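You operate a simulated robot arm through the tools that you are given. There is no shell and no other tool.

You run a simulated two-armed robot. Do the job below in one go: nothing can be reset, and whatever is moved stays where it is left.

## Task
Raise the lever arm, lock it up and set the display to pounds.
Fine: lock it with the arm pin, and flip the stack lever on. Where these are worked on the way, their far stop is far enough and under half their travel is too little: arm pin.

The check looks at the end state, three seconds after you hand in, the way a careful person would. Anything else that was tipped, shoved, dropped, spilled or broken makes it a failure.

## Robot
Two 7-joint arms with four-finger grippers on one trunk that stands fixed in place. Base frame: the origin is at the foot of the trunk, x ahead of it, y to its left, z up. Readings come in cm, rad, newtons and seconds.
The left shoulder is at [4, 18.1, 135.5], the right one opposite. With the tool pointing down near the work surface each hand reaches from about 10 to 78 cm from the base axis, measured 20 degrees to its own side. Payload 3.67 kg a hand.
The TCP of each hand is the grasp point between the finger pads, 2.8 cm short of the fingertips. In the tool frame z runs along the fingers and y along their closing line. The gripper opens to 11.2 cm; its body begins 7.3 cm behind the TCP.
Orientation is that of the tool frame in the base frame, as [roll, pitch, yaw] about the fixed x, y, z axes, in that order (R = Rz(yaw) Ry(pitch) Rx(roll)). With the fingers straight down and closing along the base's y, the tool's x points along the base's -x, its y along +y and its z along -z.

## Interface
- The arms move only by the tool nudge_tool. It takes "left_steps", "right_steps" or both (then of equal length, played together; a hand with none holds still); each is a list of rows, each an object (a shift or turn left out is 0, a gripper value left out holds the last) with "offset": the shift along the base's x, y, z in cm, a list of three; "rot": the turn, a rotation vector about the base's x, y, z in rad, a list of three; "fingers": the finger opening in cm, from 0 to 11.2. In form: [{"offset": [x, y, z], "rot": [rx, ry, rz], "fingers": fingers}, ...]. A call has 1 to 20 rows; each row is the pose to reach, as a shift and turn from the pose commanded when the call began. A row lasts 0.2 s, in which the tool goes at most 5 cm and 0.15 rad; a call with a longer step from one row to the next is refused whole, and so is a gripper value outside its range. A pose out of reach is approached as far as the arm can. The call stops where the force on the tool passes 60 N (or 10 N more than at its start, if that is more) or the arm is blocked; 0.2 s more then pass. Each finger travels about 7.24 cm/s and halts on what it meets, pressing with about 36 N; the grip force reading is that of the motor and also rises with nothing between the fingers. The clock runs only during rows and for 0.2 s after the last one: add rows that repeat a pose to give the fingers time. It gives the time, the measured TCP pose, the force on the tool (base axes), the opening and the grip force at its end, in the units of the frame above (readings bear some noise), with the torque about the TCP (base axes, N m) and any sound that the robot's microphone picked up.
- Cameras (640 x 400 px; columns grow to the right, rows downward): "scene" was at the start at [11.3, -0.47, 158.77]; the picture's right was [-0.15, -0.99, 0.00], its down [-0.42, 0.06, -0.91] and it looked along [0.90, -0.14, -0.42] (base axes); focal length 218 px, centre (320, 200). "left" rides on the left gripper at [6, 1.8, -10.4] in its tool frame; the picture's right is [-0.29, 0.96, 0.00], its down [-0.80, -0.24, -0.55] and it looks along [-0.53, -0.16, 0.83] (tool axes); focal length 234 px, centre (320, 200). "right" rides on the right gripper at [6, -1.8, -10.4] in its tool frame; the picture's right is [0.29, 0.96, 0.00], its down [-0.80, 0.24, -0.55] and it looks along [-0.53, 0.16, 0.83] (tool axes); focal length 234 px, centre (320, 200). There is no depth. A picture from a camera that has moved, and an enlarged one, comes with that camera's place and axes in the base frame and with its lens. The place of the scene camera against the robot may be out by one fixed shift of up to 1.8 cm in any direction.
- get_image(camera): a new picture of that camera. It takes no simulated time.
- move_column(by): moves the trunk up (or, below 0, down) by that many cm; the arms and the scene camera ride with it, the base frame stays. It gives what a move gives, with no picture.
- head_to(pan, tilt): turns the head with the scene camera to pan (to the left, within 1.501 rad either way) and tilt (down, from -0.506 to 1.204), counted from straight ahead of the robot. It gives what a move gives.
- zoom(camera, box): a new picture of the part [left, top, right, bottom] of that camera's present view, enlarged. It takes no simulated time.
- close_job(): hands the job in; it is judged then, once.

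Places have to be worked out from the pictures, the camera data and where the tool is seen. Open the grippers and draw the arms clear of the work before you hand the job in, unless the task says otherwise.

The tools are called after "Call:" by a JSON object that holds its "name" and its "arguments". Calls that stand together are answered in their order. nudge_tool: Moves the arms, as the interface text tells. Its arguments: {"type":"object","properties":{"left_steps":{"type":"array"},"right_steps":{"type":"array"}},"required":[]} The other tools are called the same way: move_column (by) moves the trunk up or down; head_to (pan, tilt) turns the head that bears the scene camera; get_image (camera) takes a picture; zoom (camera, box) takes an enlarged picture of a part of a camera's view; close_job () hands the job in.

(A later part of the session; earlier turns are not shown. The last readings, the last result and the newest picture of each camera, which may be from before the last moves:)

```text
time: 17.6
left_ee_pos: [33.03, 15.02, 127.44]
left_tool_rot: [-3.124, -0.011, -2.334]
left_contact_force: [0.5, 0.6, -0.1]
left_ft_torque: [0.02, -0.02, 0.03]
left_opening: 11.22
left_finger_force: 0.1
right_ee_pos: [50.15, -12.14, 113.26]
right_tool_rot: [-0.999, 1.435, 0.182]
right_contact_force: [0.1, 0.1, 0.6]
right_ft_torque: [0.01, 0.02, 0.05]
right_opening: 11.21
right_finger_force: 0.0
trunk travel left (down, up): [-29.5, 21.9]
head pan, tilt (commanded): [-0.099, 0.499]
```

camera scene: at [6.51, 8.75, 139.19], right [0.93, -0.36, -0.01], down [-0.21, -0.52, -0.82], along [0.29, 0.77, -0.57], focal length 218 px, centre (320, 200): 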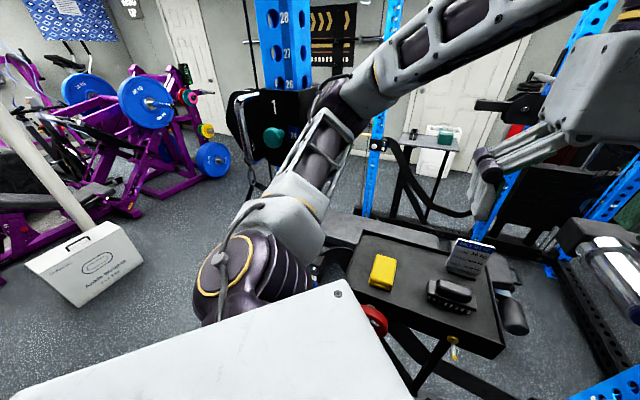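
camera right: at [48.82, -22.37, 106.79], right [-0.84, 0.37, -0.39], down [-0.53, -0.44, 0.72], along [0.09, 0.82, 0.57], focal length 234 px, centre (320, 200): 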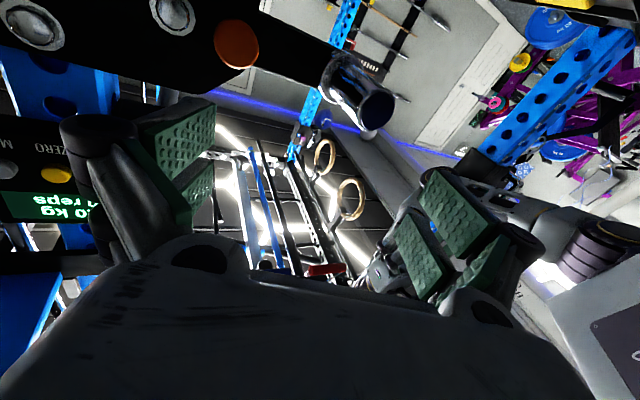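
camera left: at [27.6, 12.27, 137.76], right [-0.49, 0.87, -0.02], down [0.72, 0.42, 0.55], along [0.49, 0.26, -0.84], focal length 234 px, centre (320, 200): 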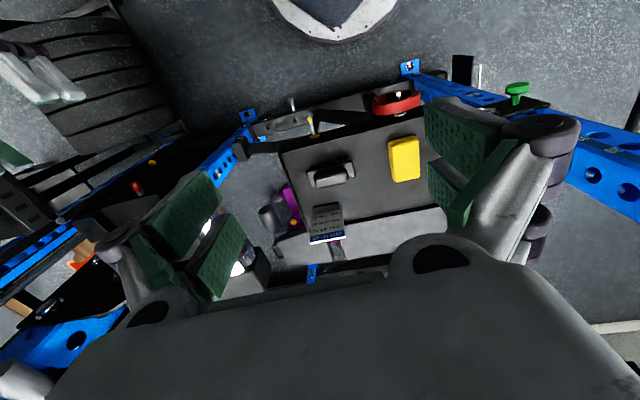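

Triangulating with the right-hand camera gives the pin knob at (66.1, 0.3, 112.0), pivot bolt at (72.2, -1.5, 112.0) and sleeve cap at (51.2, 5.5, 111.7); the scene camera is therefore off by about (-0.1, -1, +1). I'll now bring the left hand, fingers down, over the sleeve at about (54.5, 9, 124).

Call:
{"name": "nudge_tool", "arguments": {"left_steps": [{"offset": [2.7, -0.8, 0]}, {"offset": [5.4, -1.5, 0]}, {"offset": [8.0, -2.3, 0]}, {"offset": [10.7, -3.0, 0]}, {"offset": [13.4, -3.8, -0.5]}, {"offset": [16.0, -4.6, -1.5]}, {"offset": [18.7, -5.3, -2.5]}, {"offset": [21.4, -6.1, -3.4]}, {"offset": [21.4, -6.1, -3.4]}]}}

Call:
{"name": "get_image", "arguments": {"camera": "left"}}

Call:
{"name": "get_image", "arguments": {"camera": "scene"}}

```text
time: 19.6
left_ee_pos: [53.39, 9.34, 124.36]
left_tool_rot: [-3.113, -0.007, -2.336]
left_contact_force: [-0.7, -0.4, 0.3]
left_ft_torque: [-0.03, -0.01, -0.03]
left_opening: 11.17
left_finger_force: 0.1
right_ee_pos: [49.29, -11.8, 113.74]
right_tool_rot: [-1.036, 1.428, 0.147]
right_contact_force: [-0.3, 0.3, -0.5]
right_ft_torque: [-0.02, -0.01, 0.02]
right_opening: 11.2
right_finger_force: 0.1
trunk travel left (down, up): [-29.5, 21.9]
head pan, tilt (commanded): [-0.099, 0.499]
```

```text
taken
camera left: at [47.88, 6.56, 134.62], right [-0.49, 0.87, -0.03], down [0.72, 0.42, 0.55], along [0.49, 0.25, -0.83], focal length 234 px, centre (320, 200)
```

left: 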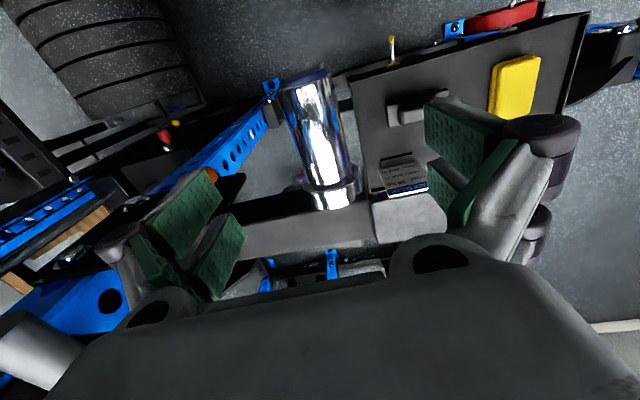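

```text
taken
camera scene: at [11.15, 0.05, 140.13], right [-0.1, -0.99, 0.0], down [-0.48, 0.05, -0.88], along [0.87, -0.09, -0.48], focal length 218 px, centre (320, 200)
```

scene: 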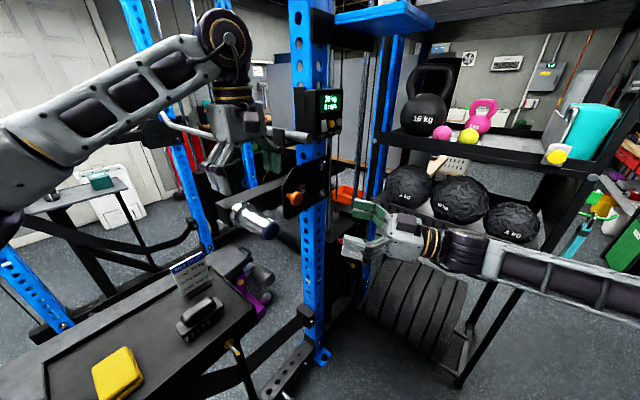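

The left hand is over the sleeve and the trunk is back at home. I'll zoom on the left camera's view to check alignment with the sleeve and view the beam/bracket stops.

Call:
{"name": "zoom", "arguments": {"camera": "left", "box": [240, 50, 400, 220]}}

Call:
{"name": "zoom", "arguments": {"camera": "scene", "box": [200, 120, 340, 250]}}

Call:
{"name": "get_image", "arguments": {"camera": "right"}}

```text
2.35 times, centred on (320, 135) of left
camera zoom: at [47.88, 6.56, 134.62], right [-0.49, 0.87, -0.03], down [0.72, 0.42, 0.55], along [0.49, 0.25, -0.83], focal length 551 px, centre (320, 353)
```

zoom: 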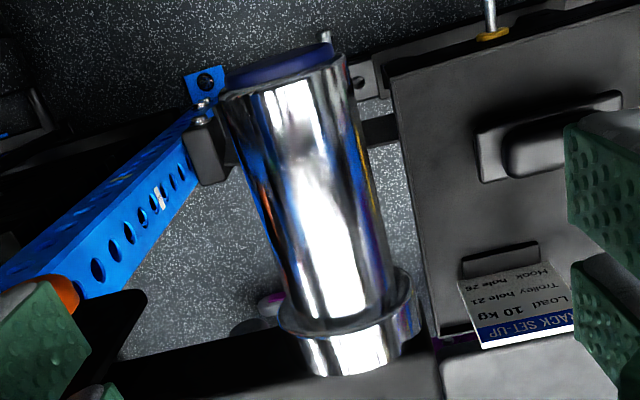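

```text
3.08 times, centred on (270, 185) of scene
camera zoom: at [11.15, 0.05, 140.13], right [-0.1, -0.99, 0.0], down [-0.48, 0.05, -0.88], along [0.87, -0.09, -0.48], focal length 672 px, centre (474, 246)
```

zoom: 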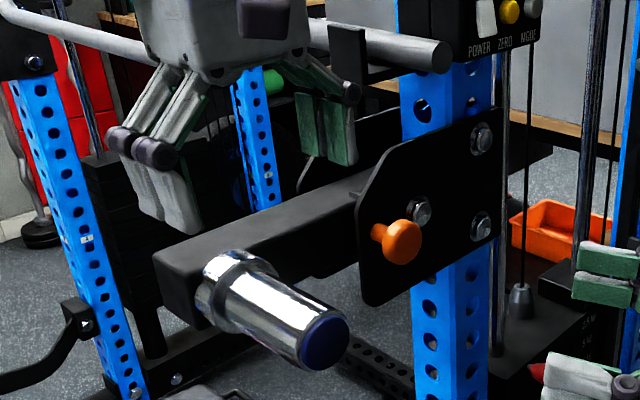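

```text
taken
camera right: at [47.94, -22.06, 107.32], right [-0.84, 0.37, -0.4], down [-0.54, -0.44, 0.72], along [0.09, 0.82, 0.57], focal length 234 px, centre (320, 200)
```

right: 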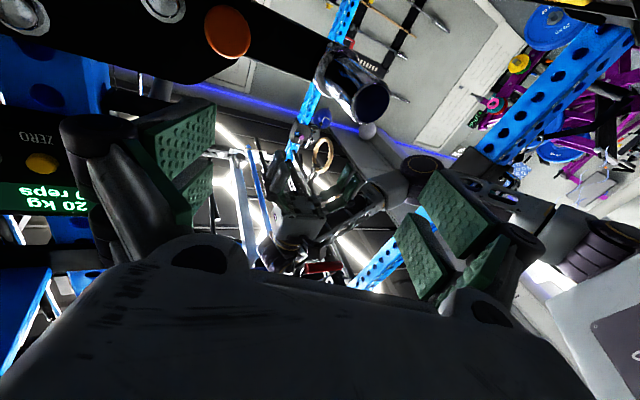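

Alignment is good: the sleeve axis is about 0.4 cm toward the pivot from the tool axis, diameter ~5 cm. I'll descend 12.9 cm over the sleeve with the fingers open.

Call:
{"name": "nudge_tool", "arguments": {"left_steps": [{"offset": [0.1, -0.1, -2.5]}, {"offset": [0.2, -0.2, -5]}, {"offset": [0.3, -0.3, -7.5]}, {"offset": [0.4, -0.4, -10]}, {"offset": [0.4, -0.4, -11.5]}, {"offset": [0.4, -0.4, -12.9]}, {"offset": [0.4, -0.4, -12.9]}]}}

Call:
{"name": "get_image", "arguments": {"camera": "left"}}

Call:
{"name": "get_image", "arguments": {"camera": "scene"}}

```text
time: 21.2
left_ee_pos: [53.93, 8.84, 111.45]
left_tool_rot: [-3.115, -0.007, -2.333]
left_contact_force: [-0.5, -0.3, 0.1]
left_ft_torque: [-0.02, -0.01, 0.0]
left_opening: 11.23
left_finger_force: 0.1
right_ee_pos: [49.41, -11.94, 113.64]
right_tool_rot: [-1.031, 1.427, 0.153]
right_contact_force: [0.1, -0.2, -0.4]
right_ft_torque: [0.02, -0.03, 0.03]
right_opening: 11.21
right_finger_force: 0.1
trunk travel left (down, up): [-29.5, 21.9]
head pan, tilt (commanded): [-0.099, 0.499]
```

```text
taken
camera left: at [48.29, 6.06, 121.76], right [-0.49, 0.87, -0.03], down [0.72, 0.42, 0.55], along [0.49, 0.25, -0.83], focal length 234 px, centre (320, 200)
```

left: 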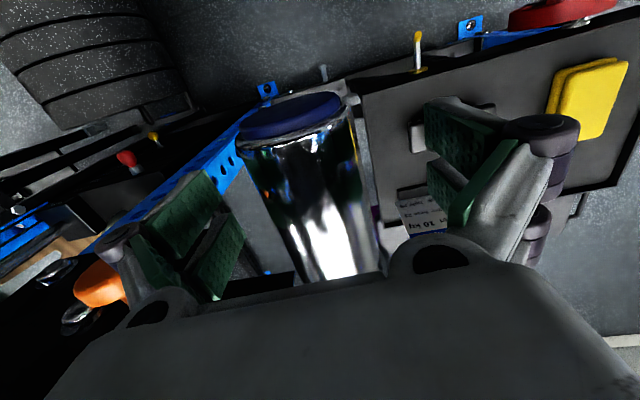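

```text
taken
camera scene: at [11.23, -0.01, 140.13], right [-0.1, -0.99, 0.0], down [-0.48, 0.05, -0.88], along [0.87, -0.09, -0.48], focal length 218 px, centre (320, 200)
```

scene: 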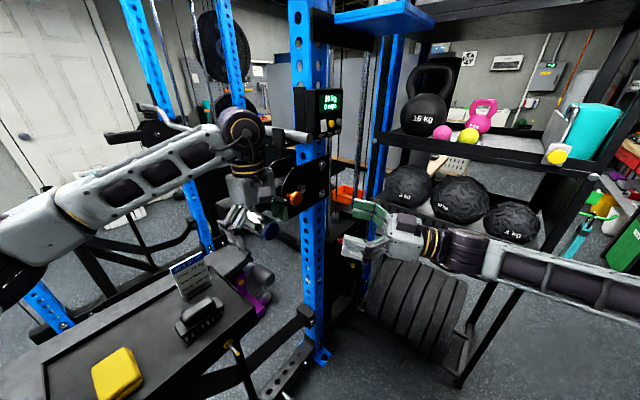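

The hand straddles the sleeve without contact. I'll close the left gripper on the sleeve so it's out of the pin's way, and read the opening.

Call:
{"name": "nudge_tool", "arguments": {"left_steps": [{"offset": [0, 0, 0], "fingers": 4.0}, {"offset": [0, 0, 0], "fingers": 4.0}, {"offset": [0, 0, 0], "fingers": 4.0}, {"offset": [0, 0, 0], "fingers": 4.0}, {"offset": [0, 0, 0], "fingers": 4.0}]}}

Call:
{"name": "get_image", "arguments": {"camera": "left"}}

```text
time: 22.4
left_ee_pos: [53.9, 8.82, 111.53]
left_tool_rot: [-3.114, -0.009, -2.336]
left_contact_force: [11.0, -3.5, 6.8]
left_ft_torque: [0.01, -0.35, -2.56]
left_opening: 4.87
left_finger_force: 44.7
right_ee_pos: [49.47, -12.01, 113.51]
right_tool_rot: [-1.026, 1.428, 0.157]
right_contact_force: [-0.1, -0.4, 0.1]
right_ft_torque: [-0.02, 0.0, -0.01]
right_opening: 11.19
right_finger_force: 0.1
trunk travel left (down, up): [-29.5, 21.9]
head pan, tilt (commanded): [-0.099, 0.499]
```

```text
taken
camera left: at [48.41, 5.97, 121.78], right [-0.49, 0.87, -0.03], down [0.72, 0.42, 0.55], along [0.49, 0.25, -0.83], focal length 234 px, centre (320, 200)
```

left: 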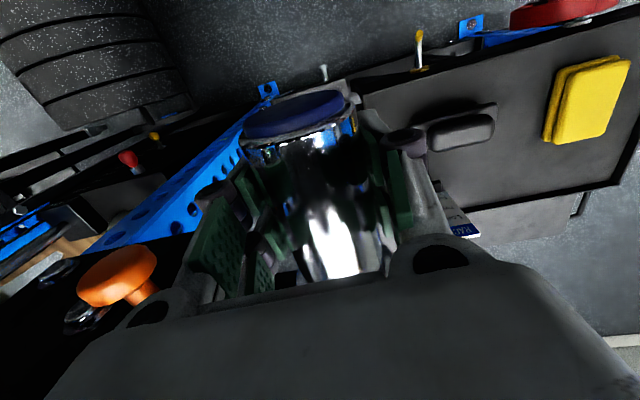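

Gripped at 4.87 cm with a -2.6 Nm twist about z, so the sleeve lies slightly clockwise of my yaw. I'll turn the left tool by -0.03 rad to relieve it and so refine the rack angle, while the right hand re-aims at the pin from a stand-off of about 12 cm.

Call:
{"name": "nudge_tool", "arguments": {"left_steps": [{"offset": [0, 0, 0], "rot": [0, 0, -0.01]}, {"offset": [0, 0, 0], "rot": [0, 0, -0.02]}, {"offset": [0, 0, 0], "rot": [0, 0, -0.03]}, {"offset": [0, 0, 0], "rot": [0, 0, -0.03]}, {"offset": [0, 0, 0], "rot": [0, 0, -0.03]}], "right_steps": [{"offset": [0, 0, 0], "rot": [0.0003, 0.027, -0.078]}, {"offset": [0, 0, 0], "rot": [0.0006, 0.054, -0.156]}, {"offset": [0, 0, 0], "rot": [0.001, 0.081, -0.234]}, {"offset": [0, 0, 0], "rot": [0.0013, 0.108, -0.312]}, {"offset": [0, 0, 0], "rot": [0.0016, 0.135, -0.39]}]}}

Call:
{"name": "get_image", "arguments": {"camera": "right"}}

```text
time: 23.8
left_ee_pos: [53.94, 8.7, 111.44]
left_tool_rot: [-3.113, -0.007, -2.362]
left_contact_force: [3.0, -11.1, 3.0]
left_ft_torque: [0.81, -0.58, 1.46]
left_opening: 4.79
left_finger_force: 45.3
right_ee_pos: [49.3, -11.77, 121.45]
right_tool_rot: [-0.833, 1.389, -0.037]
right_contact_force: [-0.5, 0.4, 0.3]
right_ft_torque: [-0.01, -0.01, -0.01]
right_opening: 11.22
right_finger_force: 0.0
trunk travel left (down, up): [-29.5, 21.9]
head pan, tilt (commanded): [-0.099, 0.499]
stopped in row 5 (right hand): the arm was blocked; the commanded pose is now the measured one
```

```text
taken
camera right: at [44.5, -20.59, 114.62], right [-0.62, 0.67, -0.41], down [-0.69, -0.22, 0.68], along [0.37, 0.71, 0.6], focal length 234 px, centre (320, 200)
```

right: 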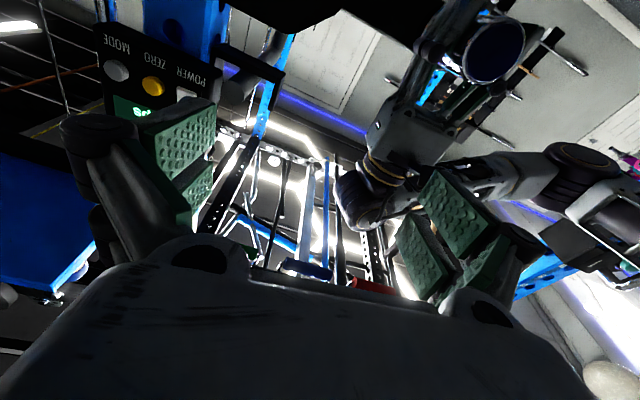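

The left twist changed sign, so the sleeve yaw is ≈ -2.353 (rack turned 45°). The right arm reported blocked and rose to z=121.5 though only a turn was commanded, so I'll look at the scene to see why.

Call:
{"name": "get_image", "arguments": {"camera": "scene"}}

Call:
{"name": "zoom", "arguments": {"camera": "scene", "box": [280, 150, 640, 375]}}

```text
taken
camera scene: at [11.27, -0.14, 140.1], right [-0.1, -0.99, 0.0], down [-0.48, 0.05, -0.88], along [0.87, -0.09, -0.48], focal length 218 px, centre (320, 200)
```

scene: 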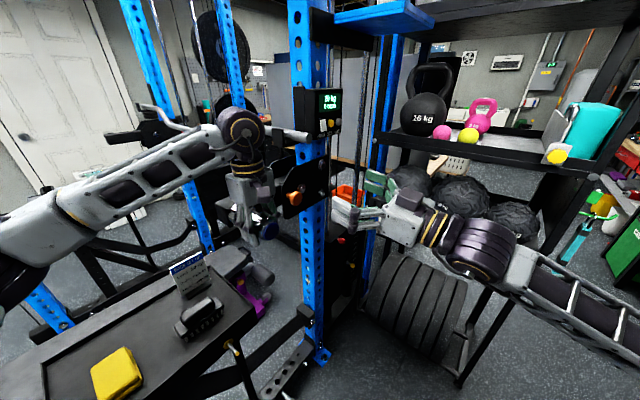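

```text
1.78 times, centred on (460, 262) of scene
camera zoom: at [11.27, -0.14, 140.1], right [-0.1, -0.99, 0.0], down [-0.48, 0.05, -0.88], along [0.87, -0.09, -0.48], focal length 388 px, centre (71, 89)
```

zoom: 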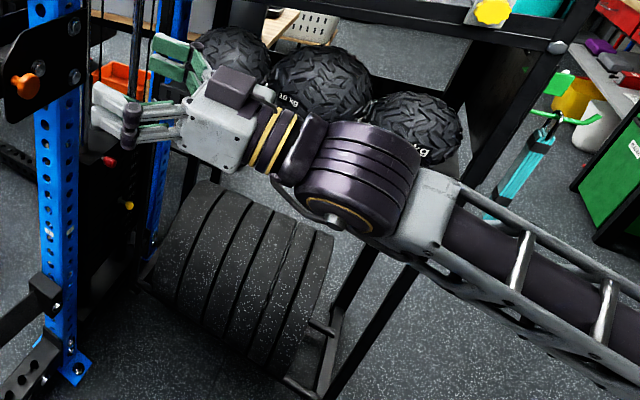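

Nothing visibly touches the right arm, so it was probably a joint reconfiguration during the turn. I'll level the tool and bring it back down in small steps and see whether it tracks.

Call:
{"name": "nudge_tool", "arguments": {"right_steps": [{"offset": [0, 0, -0.5], "rot": [0.001, 0.03, -0.002]}, {"offset": [0, 0, -1.5], "rot": [0.003, 0.06, -0.003]}, {"offset": [0, 0, -2.5], "rot": [0.004, 0.09, -0.005]}, {"offset": [0, 0, -3.5], "rot": [0.005, 0.12, -0.007]}, {"offset": [0, 0, -4.5], "rot": [0.007, 0.15, -0.009]}, {"offset": [0, 0, -5.5], "rot": [0.008, 0.182, -0.01]}, {"offset": [0, 0, -6.5], "rot": [0.008, 0.182, -0.01]}, {"offset": [0, 0, -7.5], "rot": [0.008, 0.182, -0.01]}, {"offset": [0, 0, -7.5], "rot": [0.008, 0.182, -0.01]}]}}

Call:
{"name": "get_image", "arguments": {"camera": "right"}}

Call:
{"name": "get_image", "arguments": {"camera": "scene"}}

```text
time: 25.8
left_ee_pos: [54.0, 8.69, 111.45]
left_tool_rot: [-3.114, -0.006, -2.364]
left_contact_force: [4.8, -11.6, 4.4]
left_ft_torque: [-0.38, 0.27, 1.34]
left_opening: 4.85
left_finger_force: 45.3
right_ee_pos: [49.52, -11.76, 113.79]
right_tool_rot: [2.07, 1.569, 2.856]
right_contact_force: [0.6, -0.3, -0.8]
right_ft_torque: [-0.02, -0.01, -0.02]
right_opening: 11.2
right_finger_force: 0.1
trunk travel left (down, up): [-29.5, 21.9]
head pan, tilt (commanded): [-0.099, 0.499]
```

```text
taken
camera right: at [43.25, -20.52, 107.99], right [-0.68, 0.68, -0.29], down [-0.56, -0.22, 0.8], along [0.48, 0.7, 0.53], focal length 234 px, centre (320, 200)
```

right: 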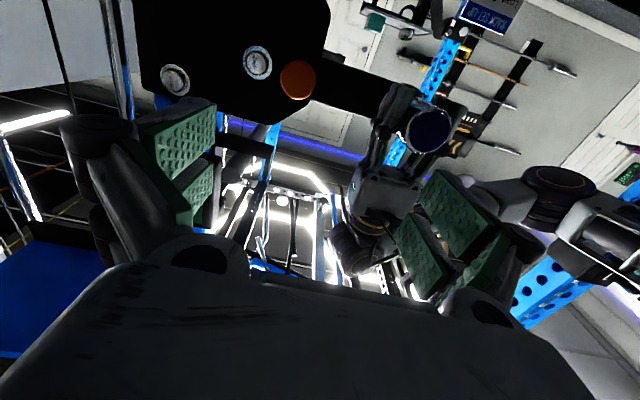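

```text
taken
camera scene: at [11.31, -0.21, 140.12], right [-0.1, -0.99, 0.0], down [-0.48, 0.05, -0.88], along [0.87, -0.09, -0.48], focal length 218 px, centre (320, 200)
```

scene: 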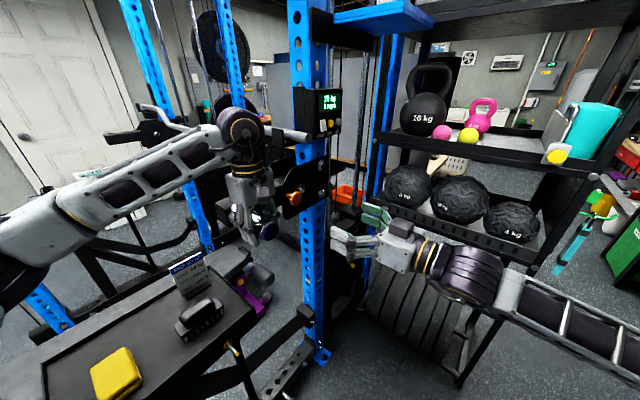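

The right hand now tracks well, pointing along (0.707, 0.707, 0). The pin is 20.3 cm ahead, 3.2 cm to the tool's -y side and 1.8 cm lower, so I'll narrow the fingers to 5.8 cm, align and close half the distance.

Call:
{"name": "nudge_tool", "arguments": {"right_steps": [{"offset": [0.8, -0.8, -0.6], "fingers": 5.8}, {"offset": [1.6, -1.6, -1.2], "fingers": 5.8}, {"offset": [2.3, -2.3, -1.8], "fingers": 5.8}, {"offset": [4.0, -0.5, -1.8], "fingers": 5.8}, {"offset": [5.8, 1.3, -1.8], "fingers": 5.8}, {"offset": [7.6, 3.0, -1.8], "fingers": 5.8}, {"offset": [9.3, 4.8, -1.8], "fingers": 5.8}, {"offset": [9.3, 4.8, -1.8], "fingers": 5.8}]}}

Call:
{"name": "get_image", "arguments": {"camera": "right"}}

Call:
{"name": "zoom", "arguments": {"camera": "scene", "box": [220, 140, 420, 290]}}

```text
time: 27.6
left_ee_pos: [54.01, 8.86, 111.5]
left_tool_rot: [-3.114, -0.008, -2.361]
left_contact_force: [6.3, -12.2, 6.2]
left_ft_torque: [0.24, -0.02, 1.39]
left_opening: 4.85
left_finger_force: 45.2
right_ee_pos: [58.69, -7.02, 112.05]
right_tool_rot: [2.165, 1.568, 2.951]
right_contact_force: [0.0, 1.0, 0.6]
right_ft_torque: [0.01, -0.04, 0.04]
right_opening: 5.79
right_finger_force: 0.1
trunk travel left (down, up): [-29.5, 21.9]
head pan, tilt (commanded): [-0.099, 0.499]
```

```text
taken
camera right: at [52.57, -15.72, 106.19], right [-0.68, 0.68, -0.29], down [-0.56, -0.22, 0.8], along [0.48, 0.7, 0.53], focal length 234 px, centre (320, 200)
```

right: 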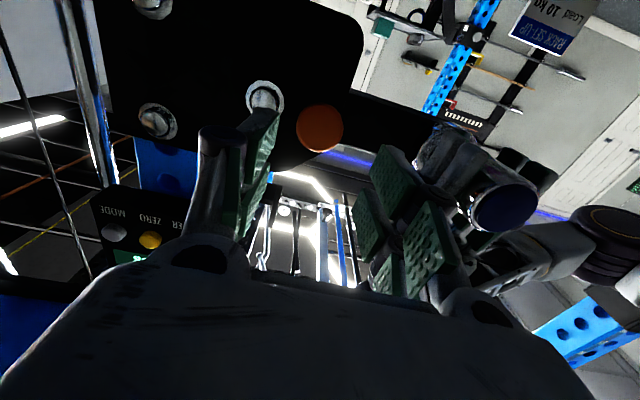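

```text
2.67 times, centred on (320, 215) of scene
camera zoom: at [11.3, -0.22, 140.12], right [-0.1, -0.99, 0.0], down [-0.48, 0.05, -0.88], along [0.87, -0.09, -0.48], focal length 582 px, centre (320, 160)
```

zoom: 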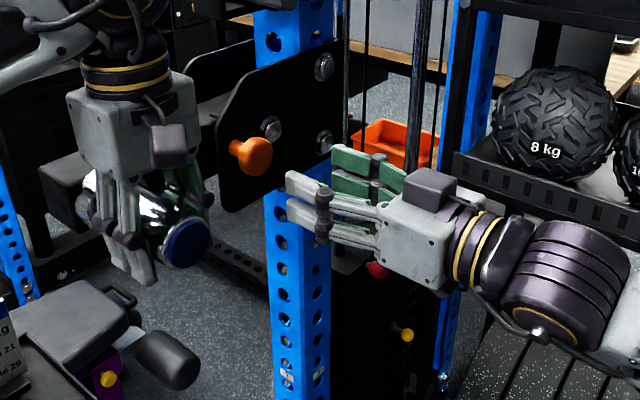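

The tool axis points right at the pin (both at image column 320). I'll advance about 9.7 cm so the pads straddle the knob.

Call:
{"name": "nudge_tool", "arguments": {"right_steps": [{"offset": [1.8, 1.8, 0]}, {"offset": [3.6, 3.6, 0]}, {"offset": [5.0, 5.0, 0]}, {"offset": [6.1, 6.1, 0]}, {"offset": [6.8, 6.8, 0]}, {"offset": [6.8, 6.8, 0]}]}}

Call:
{"name": "get_image", "arguments": {"camera": "right"}}

Call:
{"name": "zoom", "arguments": {"camera": "scene", "box": [240, 150, 380, 255]}}

```text
time: 29.0
left_ee_pos: [53.93, 8.68, 111.42]
left_tool_rot: [-3.115, -0.008, -2.363]
left_contact_force: [6.0, -12.1, 6.3]
left_ft_torque: [0.05, 0.04, 1.42]
left_opening: 4.83
left_finger_force: 45.2
right_ee_pos: [65.59, -0.25, 111.94]
right_tool_rot: [2.115, 1.568, 2.901]
right_contact_force: [0.1, -0.2, -0.1]
right_ft_torque: [0.02, -0.02, -0.01]
right_opening: 5.8
right_finger_force: 0.1
trunk travel left (down, up): [-29.5, 21.9]
head pan, tilt (commanded): [-0.099, 0.499]
```

```text
taken
camera right: at [59.37, -8.93, 106.2], right [-0.68, 0.68, -0.29], down [-0.56, -0.22, 0.8], along [0.48, 0.7, 0.53], focal length 234 px, centre (320, 200)
```

right: 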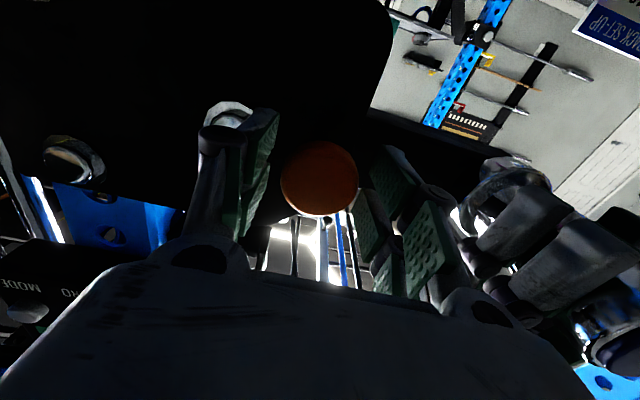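

```text
3.81 times, centred on (310, 202) of scene
camera zoom: at [11.31, -0.21, 140.12], right [-0.1, -0.99, 0.0], down [-0.48, 0.05, -0.88], along [0.87, -0.09, -0.48], focal length 831 px, centre (358, 190)
```

zoom: 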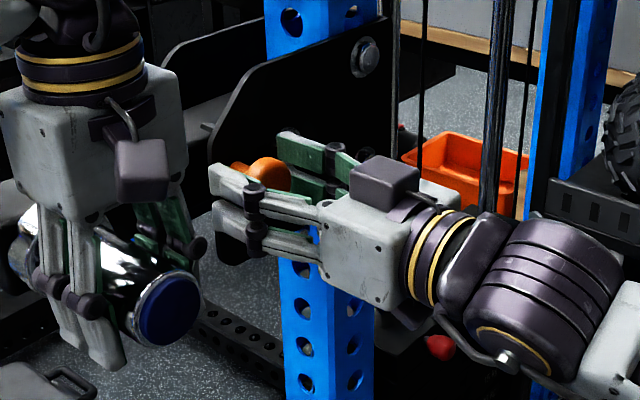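

The pads straddle the knob and it's centred in the grip. I'll close the right gripper on the knob.

Call:
{"name": "nudge_tool", "arguments": {"right_steps": [{"offset": [0, 0, 0], "fingers": 2.5}, {"offset": [0, 0, 0], "fingers": 2.5}, {"offset": [0, 0, 0], "fingers": 2.5}, {"offset": [0, 0, 0], "fingers": 2.5}]}}

Call:
{"name": "get_image", "arguments": {"camera": "right"}}

```text
time: 30.0
left_ee_pos: [53.97, 8.84, 111.42]
left_tool_rot: [-3.116, -0.007, -2.362]
left_contact_force: [4.8, -11.4, 7.0]
left_ft_torque: [-0.13, 0.06, 1.44]
left_opening: 4.83
left_finger_force: 44.7
right_ee_pos: [65.39, -0.31, 112.15]
right_tool_rot: [2.047, 1.568, 2.832]
right_contact_force: [1.4, -1.4, -0.3]
right_ft_torque: [-0.02, -0.02, -0.07]
right_opening: 3.77
right_finger_force: 44.8
trunk travel left (down, up): [-29.5, 21.9]
head pan, tilt (commanded): [-0.099, 0.499]
```

```text
taken
camera right: at [59.39, -8.95, 106.21], right [-0.68, 0.68, -0.29], down [-0.56, -0.22, 0.8], along [0.48, 0.7, 0.53], focal length 234 px, centre (320, 200)
```

right: 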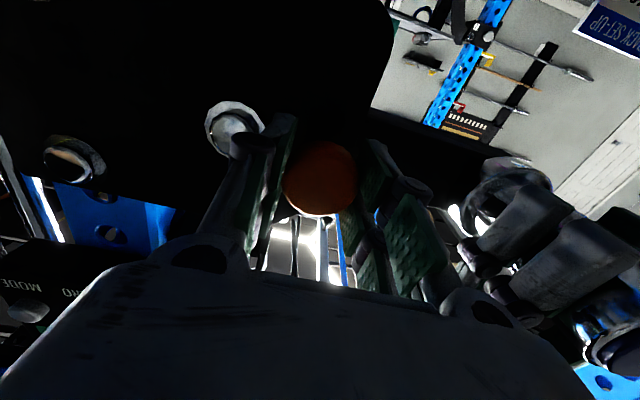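

The knob is held at 3.77 cm opening. I'll pull it straight out along (-0.707, -0.707, 0) by 2 cm in small steps and read the force.

Call:
{"name": "nudge_tool", "arguments": {"right_steps": [{"offset": [-0.35, -0.35, 0]}, {"offset": [-0.7, -0.7, 0]}, {"offset": [-1.05, -1.05, 0]}, {"offset": [-1.4, -1.4, 0]}, {"offset": [-1.4, -1.4, 0]}]}}

Call:
{"name": "get_image", "arguments": {"camera": "right"}}

Call:
{"name": "zoom", "arguments": {"camera": "scene", "box": [270, 170, 350, 230]}}

```text
time: 31.2
left_ee_pos: [54.01, 8.74, 111.48]
left_tool_rot: [-3.116, -0.008, -2.36]
left_contact_force: [5.7, -9.6, 7.3]
left_ft_torque: [-0.36, 0.31, 1.14]
left_opening: 4.83
left_finger_force: 44.8
right_ee_pos: [64.05, -1.68, 112.17]
right_tool_rot: [2.113, 1.567, 2.897]
right_contact_force: [-1.7, -3.8, -2.6]
right_ft_torque: [0.02, 0.07, -0.06]
right_opening: 3.81
right_finger_force: 44.5
trunk travel left (down, up): [-29.5, 21.9]
head pan, tilt (commanded): [-0.099, 0.499]
```

```text
taken
camera right: at [57.96, -10.38, 106.21], right [-0.68, 0.68, -0.29], down [-0.56, -0.22, 0.8], along [0.48, 0.7, 0.53], focal length 234 px, centre (320, 200)
```

right: 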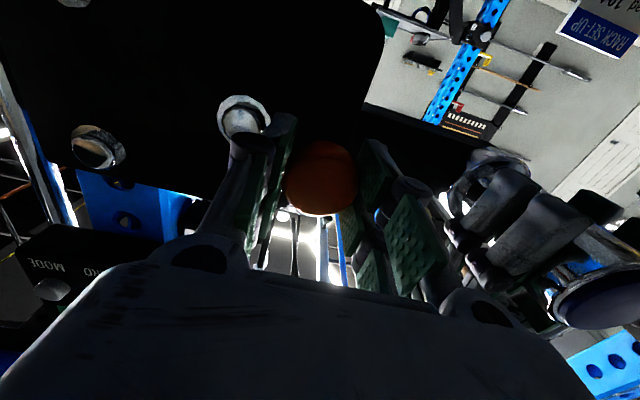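

```text
6.67 times, centred on (310, 200) of scene
camera zoom: at [11.29, -0.22, 140.12], right [-0.1, -0.99, 0.0], down [-0.48, 0.05, -0.88], along [0.87, -0.09, -0.48], focal length 1455 px, centre (387, 200)
```

zoom: 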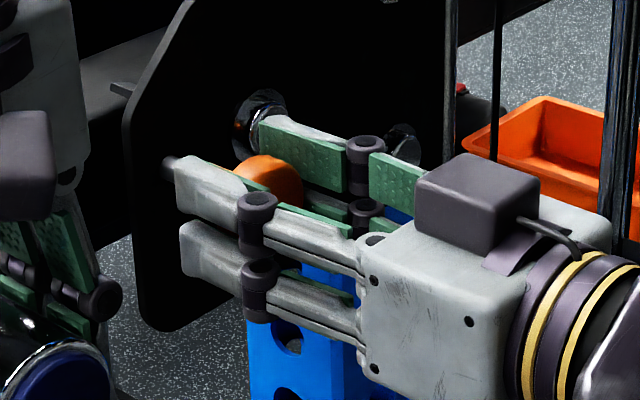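

The pin slid out 2 cm with almost no resistance, moving with the hand, so it isn't strongly sprung. I'll continue pulling gently until its far stop shows up as force.

Call:
{"name": "nudge_tool", "arguments": {"right_steps": [{"offset": [-0.25, -0.25, 0]}, {"offset": [-0.5, -0.5, 0]}, {"offset": [-0.75, -0.75, 0]}, {"offset": [-1.0, -1.0, 0]}, {"offset": [-1.0, -1.0, 0]}]}}

Call:
{"name": "get_image", "arguments": {"camera": "right"}}

Call:
{"name": "zoom", "arguments": {"camera": "scene", "box": [270, 170, 350, 230]}}

```text
time: 32.4
left_ee_pos: [54.03, 8.82, 111.33]
left_tool_rot: [-3.113, -0.008, -2.365]
left_contact_force: [-13.6, -26.9, 13.3]
left_ft_torque: [-0.47, 0.18, 1.45]
left_opening: 4.8
left_finger_force: 44.8
right_ee_pos: [63.27, -2.54, 112.02]
right_tool_rot: [2.44, 1.567, -3.056]
right_contact_force: [35.0, 26.5, 1.3]
right_ft_torque: [0.03, 0.04, -0.12]
right_opening: 3.85
right_finger_force: 44.9
trunk travel left (down, up): [-29.5, 21.9]
head pan, tilt (commanded): [-0.099, 0.499]
```

```text
taken
camera right: at [57.13, -11.21, 106.14], right [-0.68, 0.68, -0.29], down [-0.56, -0.22, 0.8], along [0.48, 0.7, 0.53], focal length 234 px, centre (320, 200)
```

right: 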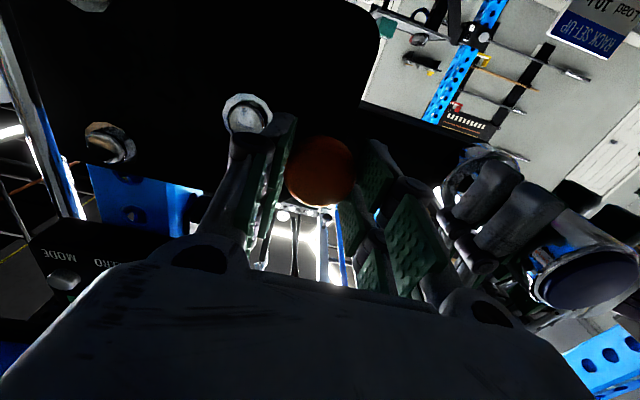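

```text
6.67 times, centred on (310, 200) of scene
camera zoom: at [11.48, -0.03, 140.1], right [-0.1, -0.99, 0.0], down [-0.48, 0.05, -0.88], along [0.87, -0.09, -0.48], focal length 1455 px, centre (387, 200)
```

zoom: 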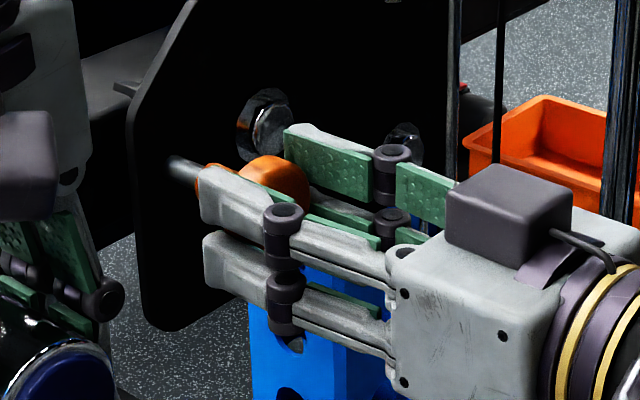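

The pull force rose to about 44 N after ~3.1 cm, so the pin is at its far stop with the steel shaft showing. I'll ease the pull slightly, and re-grip the sleeve with the left hand 0.8 cm lower and squared to the 45° axis before lifting.

Call:
{"name": "nudge_tool", "arguments": {"left_steps": [{"offset": [0, 0, 0], "fingers": 6.5}, {"offset": [0, 0, 0], "rot": [0, 0, 0.01], "fingers": 6.5}, {"offset": [0, 0, -0.4], "rot": [0, 0, 0.01], "fingers": 6.5}, {"offset": [0, 0, -0.8], "rot": [0, 0, 0.01], "fingers": 6.5}, {"offset": [0, 0, -0.8], "rot": [0, 0, 0.01], "fingers": 4.0}, {"offset": [0, 0, -0.8], "rot": [0, 0, 0.01], "fingers": 4.0}, {"offset": [0, 0, -0.8], "rot": [0, 0, 0.01], "fingers": 4.0}, {"offset": [0, 0, -0.8], "rot": [0, 0, 0.01], "fingers": 4.0}], "right_steps": [{"offset": [0.05, 0.05, 0]}, {"offset": [0.1, 0.1, 0]}, {"offset": [0.15, 0.15, 0]}, {"offset": [0.15, 0.15, 0]}, {"offset": [0.15, 0.15, 0]}, {"offset": [0.15, 0.15, 0]}, {"offset": [0.15, 0.15, 0]}, {"offset": [0.15, 0.15, 0]}]}}

Call:
{"name": "get_image", "arguments": {"camera": "left"}}

```text
time: 34.2
left_ee_pos: [54.2, 8.88, 110.56]
left_tool_rot: [-3.115, -0.007, -2.353]
left_contact_force: [7.7, -4.0, -8.4]
left_ft_torque: [0.39, -0.41, -1.14]
left_opening: 4.92
left_finger_force: 45.2
right_ee_pos: [63.41, -2.56, 111.93]
right_tool_rot: [2.337, 1.567, 3.121]
right_contact_force: [0.9, -3.2, -1.7]
right_ft_torque: [-0.54, -0.27, -0.11]
right_opening: 3.8
right_finger_force: 44.4
trunk travel left (down, up): [-29.5, 21.9]
head pan, tilt (commanded): [-0.099, 0.499]
```

```text
taken
camera left: at [48.54, 6.17, 120.8], right [-0.48, 0.88, -0.03], down [0.73, 0.41, 0.55], along [0.5, 0.24, -0.83], focal length 234 px, centre (320, 200)
```

left: 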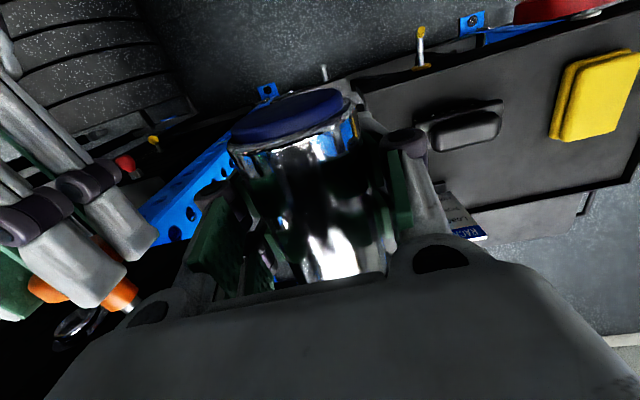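

The pin stays put with only ~3 N on it. Now a test lift of the sleeve by 2 cm along its arc about the pivot, turning the left hand half as much as the arm.

Call:
{"name": "nudge_tool", "arguments": {"left_steps": [{"offset": [0.0, 0.0, 0.5], "rot": [0.009, 0.009, 0]}, {"offset": [0.02, -0.02, 1.0], "rot": [0.018, 0.018, 0]}, {"offset": [0.04, -0.04, 1.5], "rot": [0.027, 0.027, 0]}, {"offset": [0.07, -0.07, 2.0], "rot": [0.035, 0.035, 0]}, {"offset": [0.07, -0.07, 2.0], "rot": [0.035, 0.035, 0]}]}}

Call:
{"name": "get_image", "arguments": {"camera": "left"}}

Call:
{"name": "zoom", "arguments": {"camera": "scene", "box": [210, 140, 350, 245]}}

```text
time: 35.4
left_ee_pos: [54.14, 8.84, 112.45]
left_tool_rot: [3.118, -0.01, -2.354]
left_contact_force: [3.1, -0.7, -16.4]
left_ft_torque: [-0.06, 0.86, -1.32]
left_opening: 4.84
left_finger_force: 44.5
right_ee_pos: [63.4, -2.53, 111.98]
right_tool_rot: [2.309, 1.566, 3.095]
right_contact_force: [-0.4, -3.8, -1.3]
right_ft_torque: [0.24, -0.05, 0.15]
right_opening: 3.81
right_finger_force: 44.2
trunk travel left (down, up): [-29.5, 21.9]
head pan, tilt (commanded): [-0.099, 0.499]
```

```text
taken
camera left: at [48.94, 5.78, 122.93], right [-0.48, 0.88, 0.02], down [0.74, 0.39, 0.54], along [0.47, 0.27, -0.84], focal length 234 px, centre (320, 200)
```

left: 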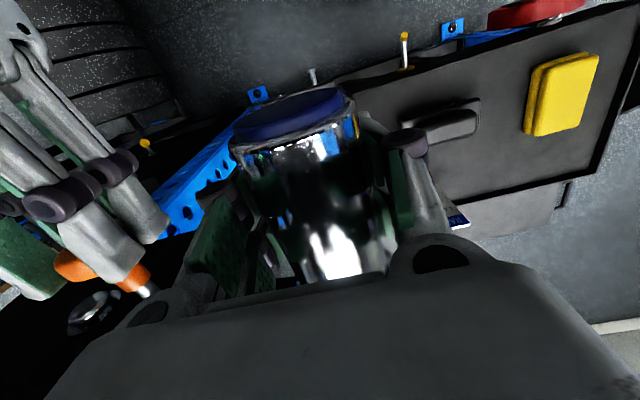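

```text
3.81 times, centred on (280, 192) of scene
camera zoom: at [11.47, -0.06, 140.1], right [-0.1, -0.99, 0.0], down [-0.48, 0.05, -0.88], along [0.87, -0.09, -0.48], focal length 831 px, centre (472, 229)
```

zoom: 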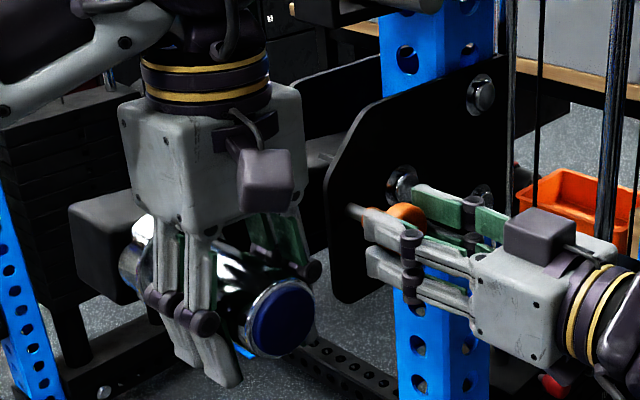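

The arm lifts freely with about 16 N on the hand and no slip. I'll continue along the arc to about 0.5 rad.

Call:
{"name": "nudge_tool", "arguments": {"left_steps": [{"offset": [0.09, -0.09, 1.0], "rot": [0.018, 0.018, 0]}, {"offset": [0.21, -0.21, 1.97], "rot": [0.035, 0.035, 0]}, {"offset": [0.37, -0.37, 2.94], "rot": [0.053, 0.053, 0]}, {"offset": [0.56, -0.56, 3.89], "rot": [0.071, 0.071, 0]}, {"offset": [0.79, -0.79, 4.84], "rot": [0.088, 0.088, 0]}, {"offset": [1.04, -1.04, 5.76], "rot": [0.106, 0.106, 0]}, {"offset": [1.33, -1.33, 6.67], "rot": [0.124, 0.124, 0]}, {"offset": [1.65, -1.65, 7.55], "rot": [0.141, 0.141, 0]}, {"offset": [1.65, -1.65, 7.55], "rot": [0.141, 0.141, 0]}]}}

Call:
{"name": "get_image", "arguments": {"camera": "left"}}

Call:
{"name": "get_image", "arguments": {"camera": "scene"}}

Call:
{"name": "zoom", "arguments": {"camera": "scene", "box": [210, 120, 370, 240]}}

Call:
{"name": "get_image", "arguments": {"camera": "right"}}

```text
time: 37.4
left_ee_pos: [55.64, 7.32, 120.39]
left_tool_rot: [2.92, -0.006, -2.35]
left_contact_force: [-24.6, 24.8, 13.5]
left_ft_torque: [-0.69, 0.53, -0.77]
left_opening: 4.77
left_finger_force: 44.8
right_ee_pos: [63.31, -2.4, 112.12]
right_tool_rot: [-3.019, 1.567, -2.238]
right_contact_force: [22.0, -17.2, -9.0]
right_ft_torque: [-0.11, 0.05, -0.21]
right_opening: 3.83
right_finger_force: 44.7
trunk travel left (down, up): [-29.5, 21.9]
head pan, tilt (commanded): [-0.099, 0.499]
```

```text
taken
camera left: at [51.8, 2.89, 130.86], right [-0.46, 0.86, 0.21], down [0.82, 0.32, 0.48], along [0.35, 0.39, -0.85], focal length 234 px, centre (320, 200)
```

left: 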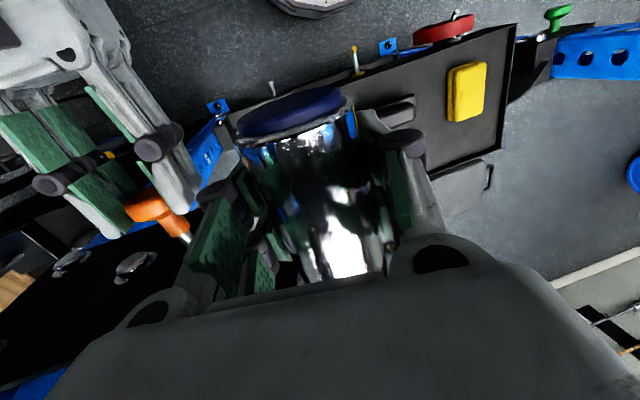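

```text
taken
camera scene: at [11.16, 0.16, 140.14], right [-0.1, -0.99, 0.0], down [-0.48, 0.05, -0.88], along [0.87, -0.09, -0.48], focal length 218 px, centre (320, 200)
```

scene: 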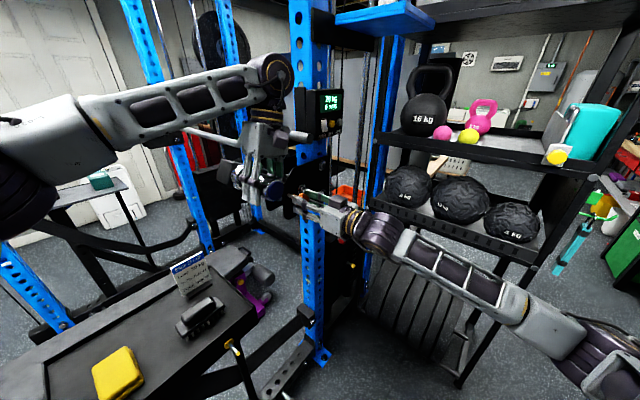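

```text
3.33 times, centred on (290, 180) of scene
camera zoom: at [11.16, 0.16, 140.14], right [-0.1, -0.99, 0.0], down [-0.48, 0.05, -0.88], along [0.87, -0.09, -0.48], focal length 727 px, centre (420, 267)
```

zoom: 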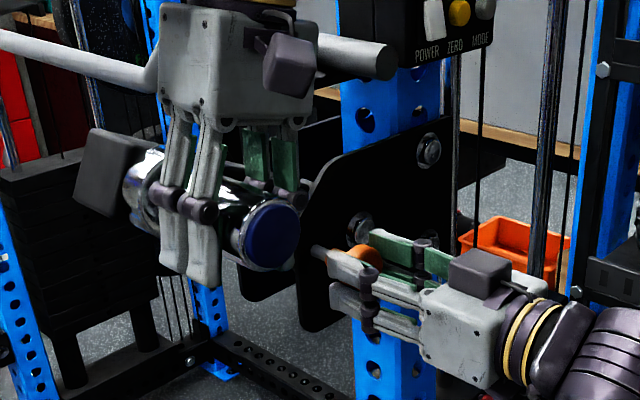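

```text
taken
camera right: at [57.17, -11.1, 106.19], right [-0.67, 0.68, -0.29], down [-0.56, -0.22, 0.8], along [0.48, 0.7, 0.53], focal length 234 px, centre (320, 200)
```

right: 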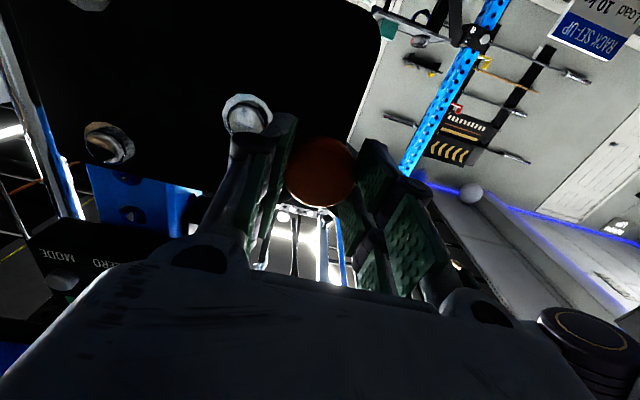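

The left hand now feels ~35 N outward along the arm and the right hand an equal opposite load through the compliant trunk, so my arc is cutting inside the true one. I'll shift the left hand outward 0.6 cm and re-read the force to correct the pivot estimate.

Call:
{"name": "nudge_tool", "arguments": {"left_steps": [{"offset": [-0.2, 0.2, 0]}, {"offset": [-0.42, 0.42, 0]}, {"offset": [-0.42, 0.42, 0]}]}}

Call:
{"name": "zoom", "arguments": {"camera": "right", "box": [200, 80, 440, 230]}}

```text
time: 38.2
left_ee_pos: [55.38, 7.56, 120.06]
left_tool_rot: [2.92, -0.007, -2.352]
left_contact_force: [-3.5, 6.8, 0.4]
left_ft_torque: [0.2, -0.92, -1.24]
left_opening: 4.81
left_finger_force: 44.8
right_ee_pos: [63.24, -2.39, 112.02]
right_tool_rot: [2.478, 1.567, -3.021]
right_contact_force: [11.0, -10.0, -7.1]
right_ft_torque: [-0.72, 0.09, -0.63]
right_opening: 3.83
right_finger_force: 44.8
trunk travel left (down, up): [-29.5, 21.9]
head pan, tilt (commanded): [-0.099, 0.499]
```

```text
2.67 times, centred on (320, 155) of right
camera zoom: at [57.23, -11.1, 106.15], right [-0.68, 0.68, -0.29], down [-0.56, -0.22, 0.8], along [0.48, 0.7, 0.53], focal length 624 px, centre (320, 320)
```

zoom: 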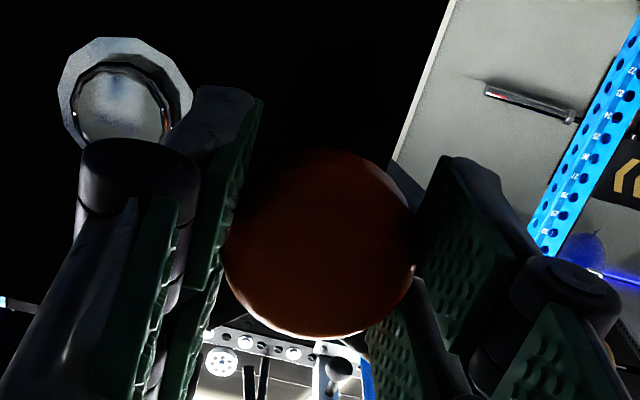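

That dropped the load to ~7 N, so the pivot estimate is close and only a small radius correction is needed. I'll open the right fingers to see whether the pin stays out by itself, which also decouples the two hands.

Call:
{"name": "nudge_tool", "arguments": {"right_steps": [{"offset": [0, 0, 0], "fingers": 6.2}, {"offset": [0, 0, 0], "fingers": 6.2}, {"offset": [0, 0, 0], "fingers": 6.2}]}}

Call:
{"name": "get_image", "arguments": {"camera": "right"}}

Call:
{"name": "zoom", "arguments": {"camera": "scene", "box": [260, 160, 360, 235]}}

```text
time: 39.0
left_ee_pos: [55.47, 7.51, 120.08]
left_tool_rot: [2.918, -0.009, -2.35]
left_contact_force: [5.9, -3.7, -10.5]
left_ft_torque: [0.0, -0.02, -0.88]
left_opening: 4.76
left_finger_force: 45.2
right_ee_pos: [63.35, -2.41, 112.11]
right_tool_rot: [2.237, 1.568, 3.023]
right_contact_force: [0.8, 0.0, 0.0]
right_ft_torque: [0.01, -0.01, 0.02]
right_opening: 6.2
right_finger_force: 0.1
trunk travel left (down, up): [-29.5, 21.9]
head pan, tilt (commanded): [-0.099, 0.499]
```

```text
taken
camera right: at [57.22, -11.08, 106.16], right [-0.68, 0.68, -0.29], down [-0.56, -0.22, 0.8], along [0.48, 0.7, 0.53], focal length 234 px, centre (320, 200)
```

right: 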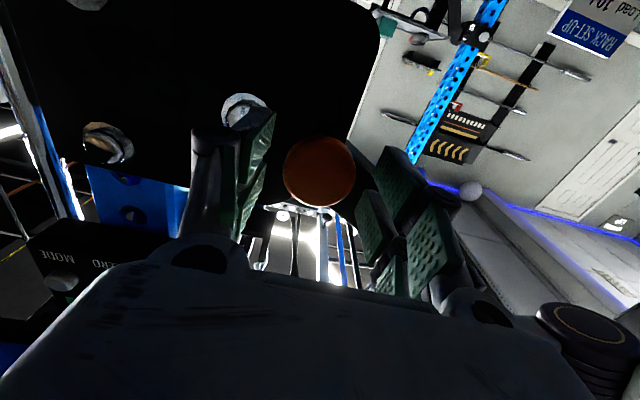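

```text
5.33 times, centred on (310, 198) of scene
camera zoom: at [11.47, -0.06, 140.1], right [-0.1, -0.99, 0.0], down [-0.48, 0.05, -0.88], along [0.87, -0.09, -0.48], focal length 1164 px, centre (373, 213)
```

zoom: 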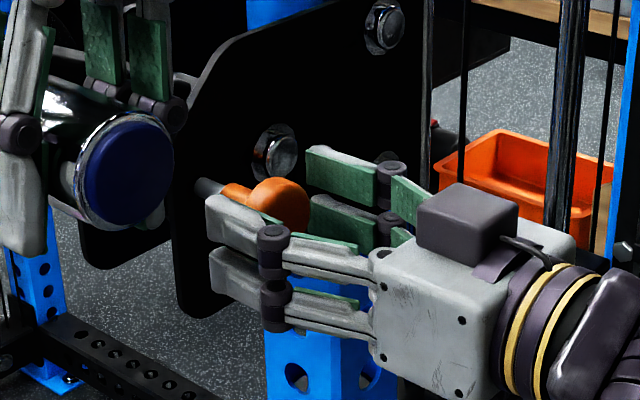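

The pin stays out on its own (no spring), so the right hand isn't needed to hold it. I'll back the right hand off 8 cm and keep raising the arm to about 0.7 rad, watching for the upper stop.

Call:
{"name": "nudge_tool", "arguments": {"left_steps": [{"offset": [0.39, -0.39, 1.08], "rot": [0.021, 0.021, 0]}, {"offset": [0.75, -0.75, 1.96], "rot": [0.039, 0.039, 0]}, {"offset": [1.13, -1.13, 2.8], "rot": [0.057, 0.057, 0]}, {"offset": [1.55, -1.55, 3.62], "rot": [0.074, 0.074, 0]}, {"offset": [2.0, -2.0, 4.41], "rot": [0.092, 0.092, 0]}, {"offset": [2.0, -2.0, 4.41], "rot": [0.092, 0.092, 0]}], "right_steps": [{"offset": [-1.1, -1.1, 0]}, {"offset": [-2.3, -2.3, 0]}, {"offset": [-3.4, -3.4, 0]}, {"offset": [-4.6, -4.6, 0]}, {"offset": [-5.7, -5.7, 0]}, {"offset": [-5.7, -5.7, 0]}]}}

Call:
{"name": "get_image", "arguments": {"camera": "right"}}

Call:
{"name": "zoom", "arguments": {"camera": "scene", "box": [210, 100, 370, 220]}}

Call:
{"name": "get_image", "arguments": {"camera": "left"}}

```text
time: 40.4
left_ee_pos: [57.45, 5.66, 124.3]
left_tool_rot: [2.786, -0.007, -2.35]
left_contact_force: [-2.8, 1.9, -27.1]
left_ft_torque: [0.29, -0.32, -1.2]
left_opening: 4.82
left_finger_force: 44.9
right_ee_pos: [57.68, -7.98, 111.95]
right_tool_rot: [2.7, 1.567, -2.798]
right_contact_force: [0.9, 0.2, 0.2]
right_ft_torque: [0.01, 0.0, 0.02]
right_opening: 6.2
right_finger_force: 0.0
trunk travel left (down, up): [-29.5, 21.9]
head pan, tilt (commanded): [-0.099, 0.499]
```

```text
taken
camera right: at [51.51, -16.68, 106.15], right [-0.68, 0.68, -0.29], down [-0.56, -0.22, 0.8], along [0.48, 0.7, 0.53], focal length 234 px, centre (320, 200)
```

right: 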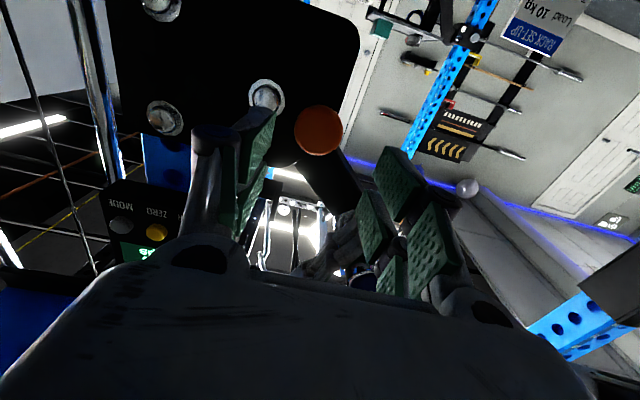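

```text
3.33 times, centred on (290, 160) of scene
camera zoom: at [11.43, 0.05, 140.09], right [-0.1, -1.0, 0.0], down [-0.48, 0.05, -0.88], along [0.87, -0.09, -0.48], focal length 727 px, centre (420, 333)
```

zoom: 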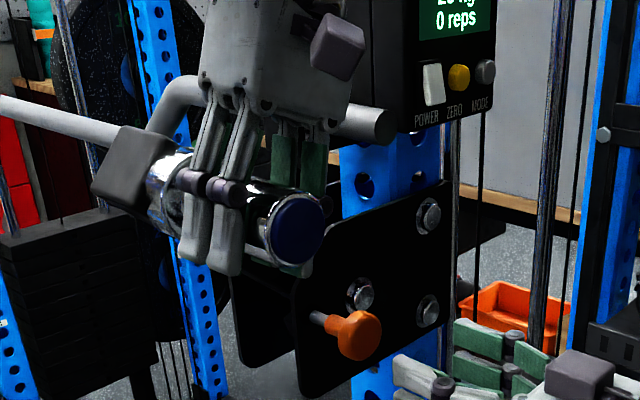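

```text
taken
camera left: at [54.61, 0.1, 134.69], right [-0.43, 0.84, 0.33], down [0.86, 0.28, 0.43], along [0.27, 0.47, -0.84], focal length 234 px, centre (320, 200)
```

left: 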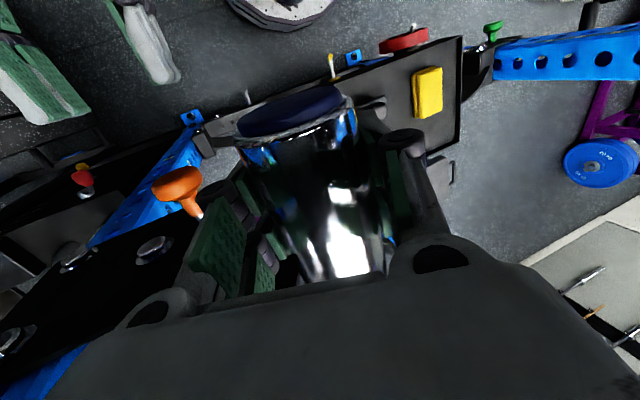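

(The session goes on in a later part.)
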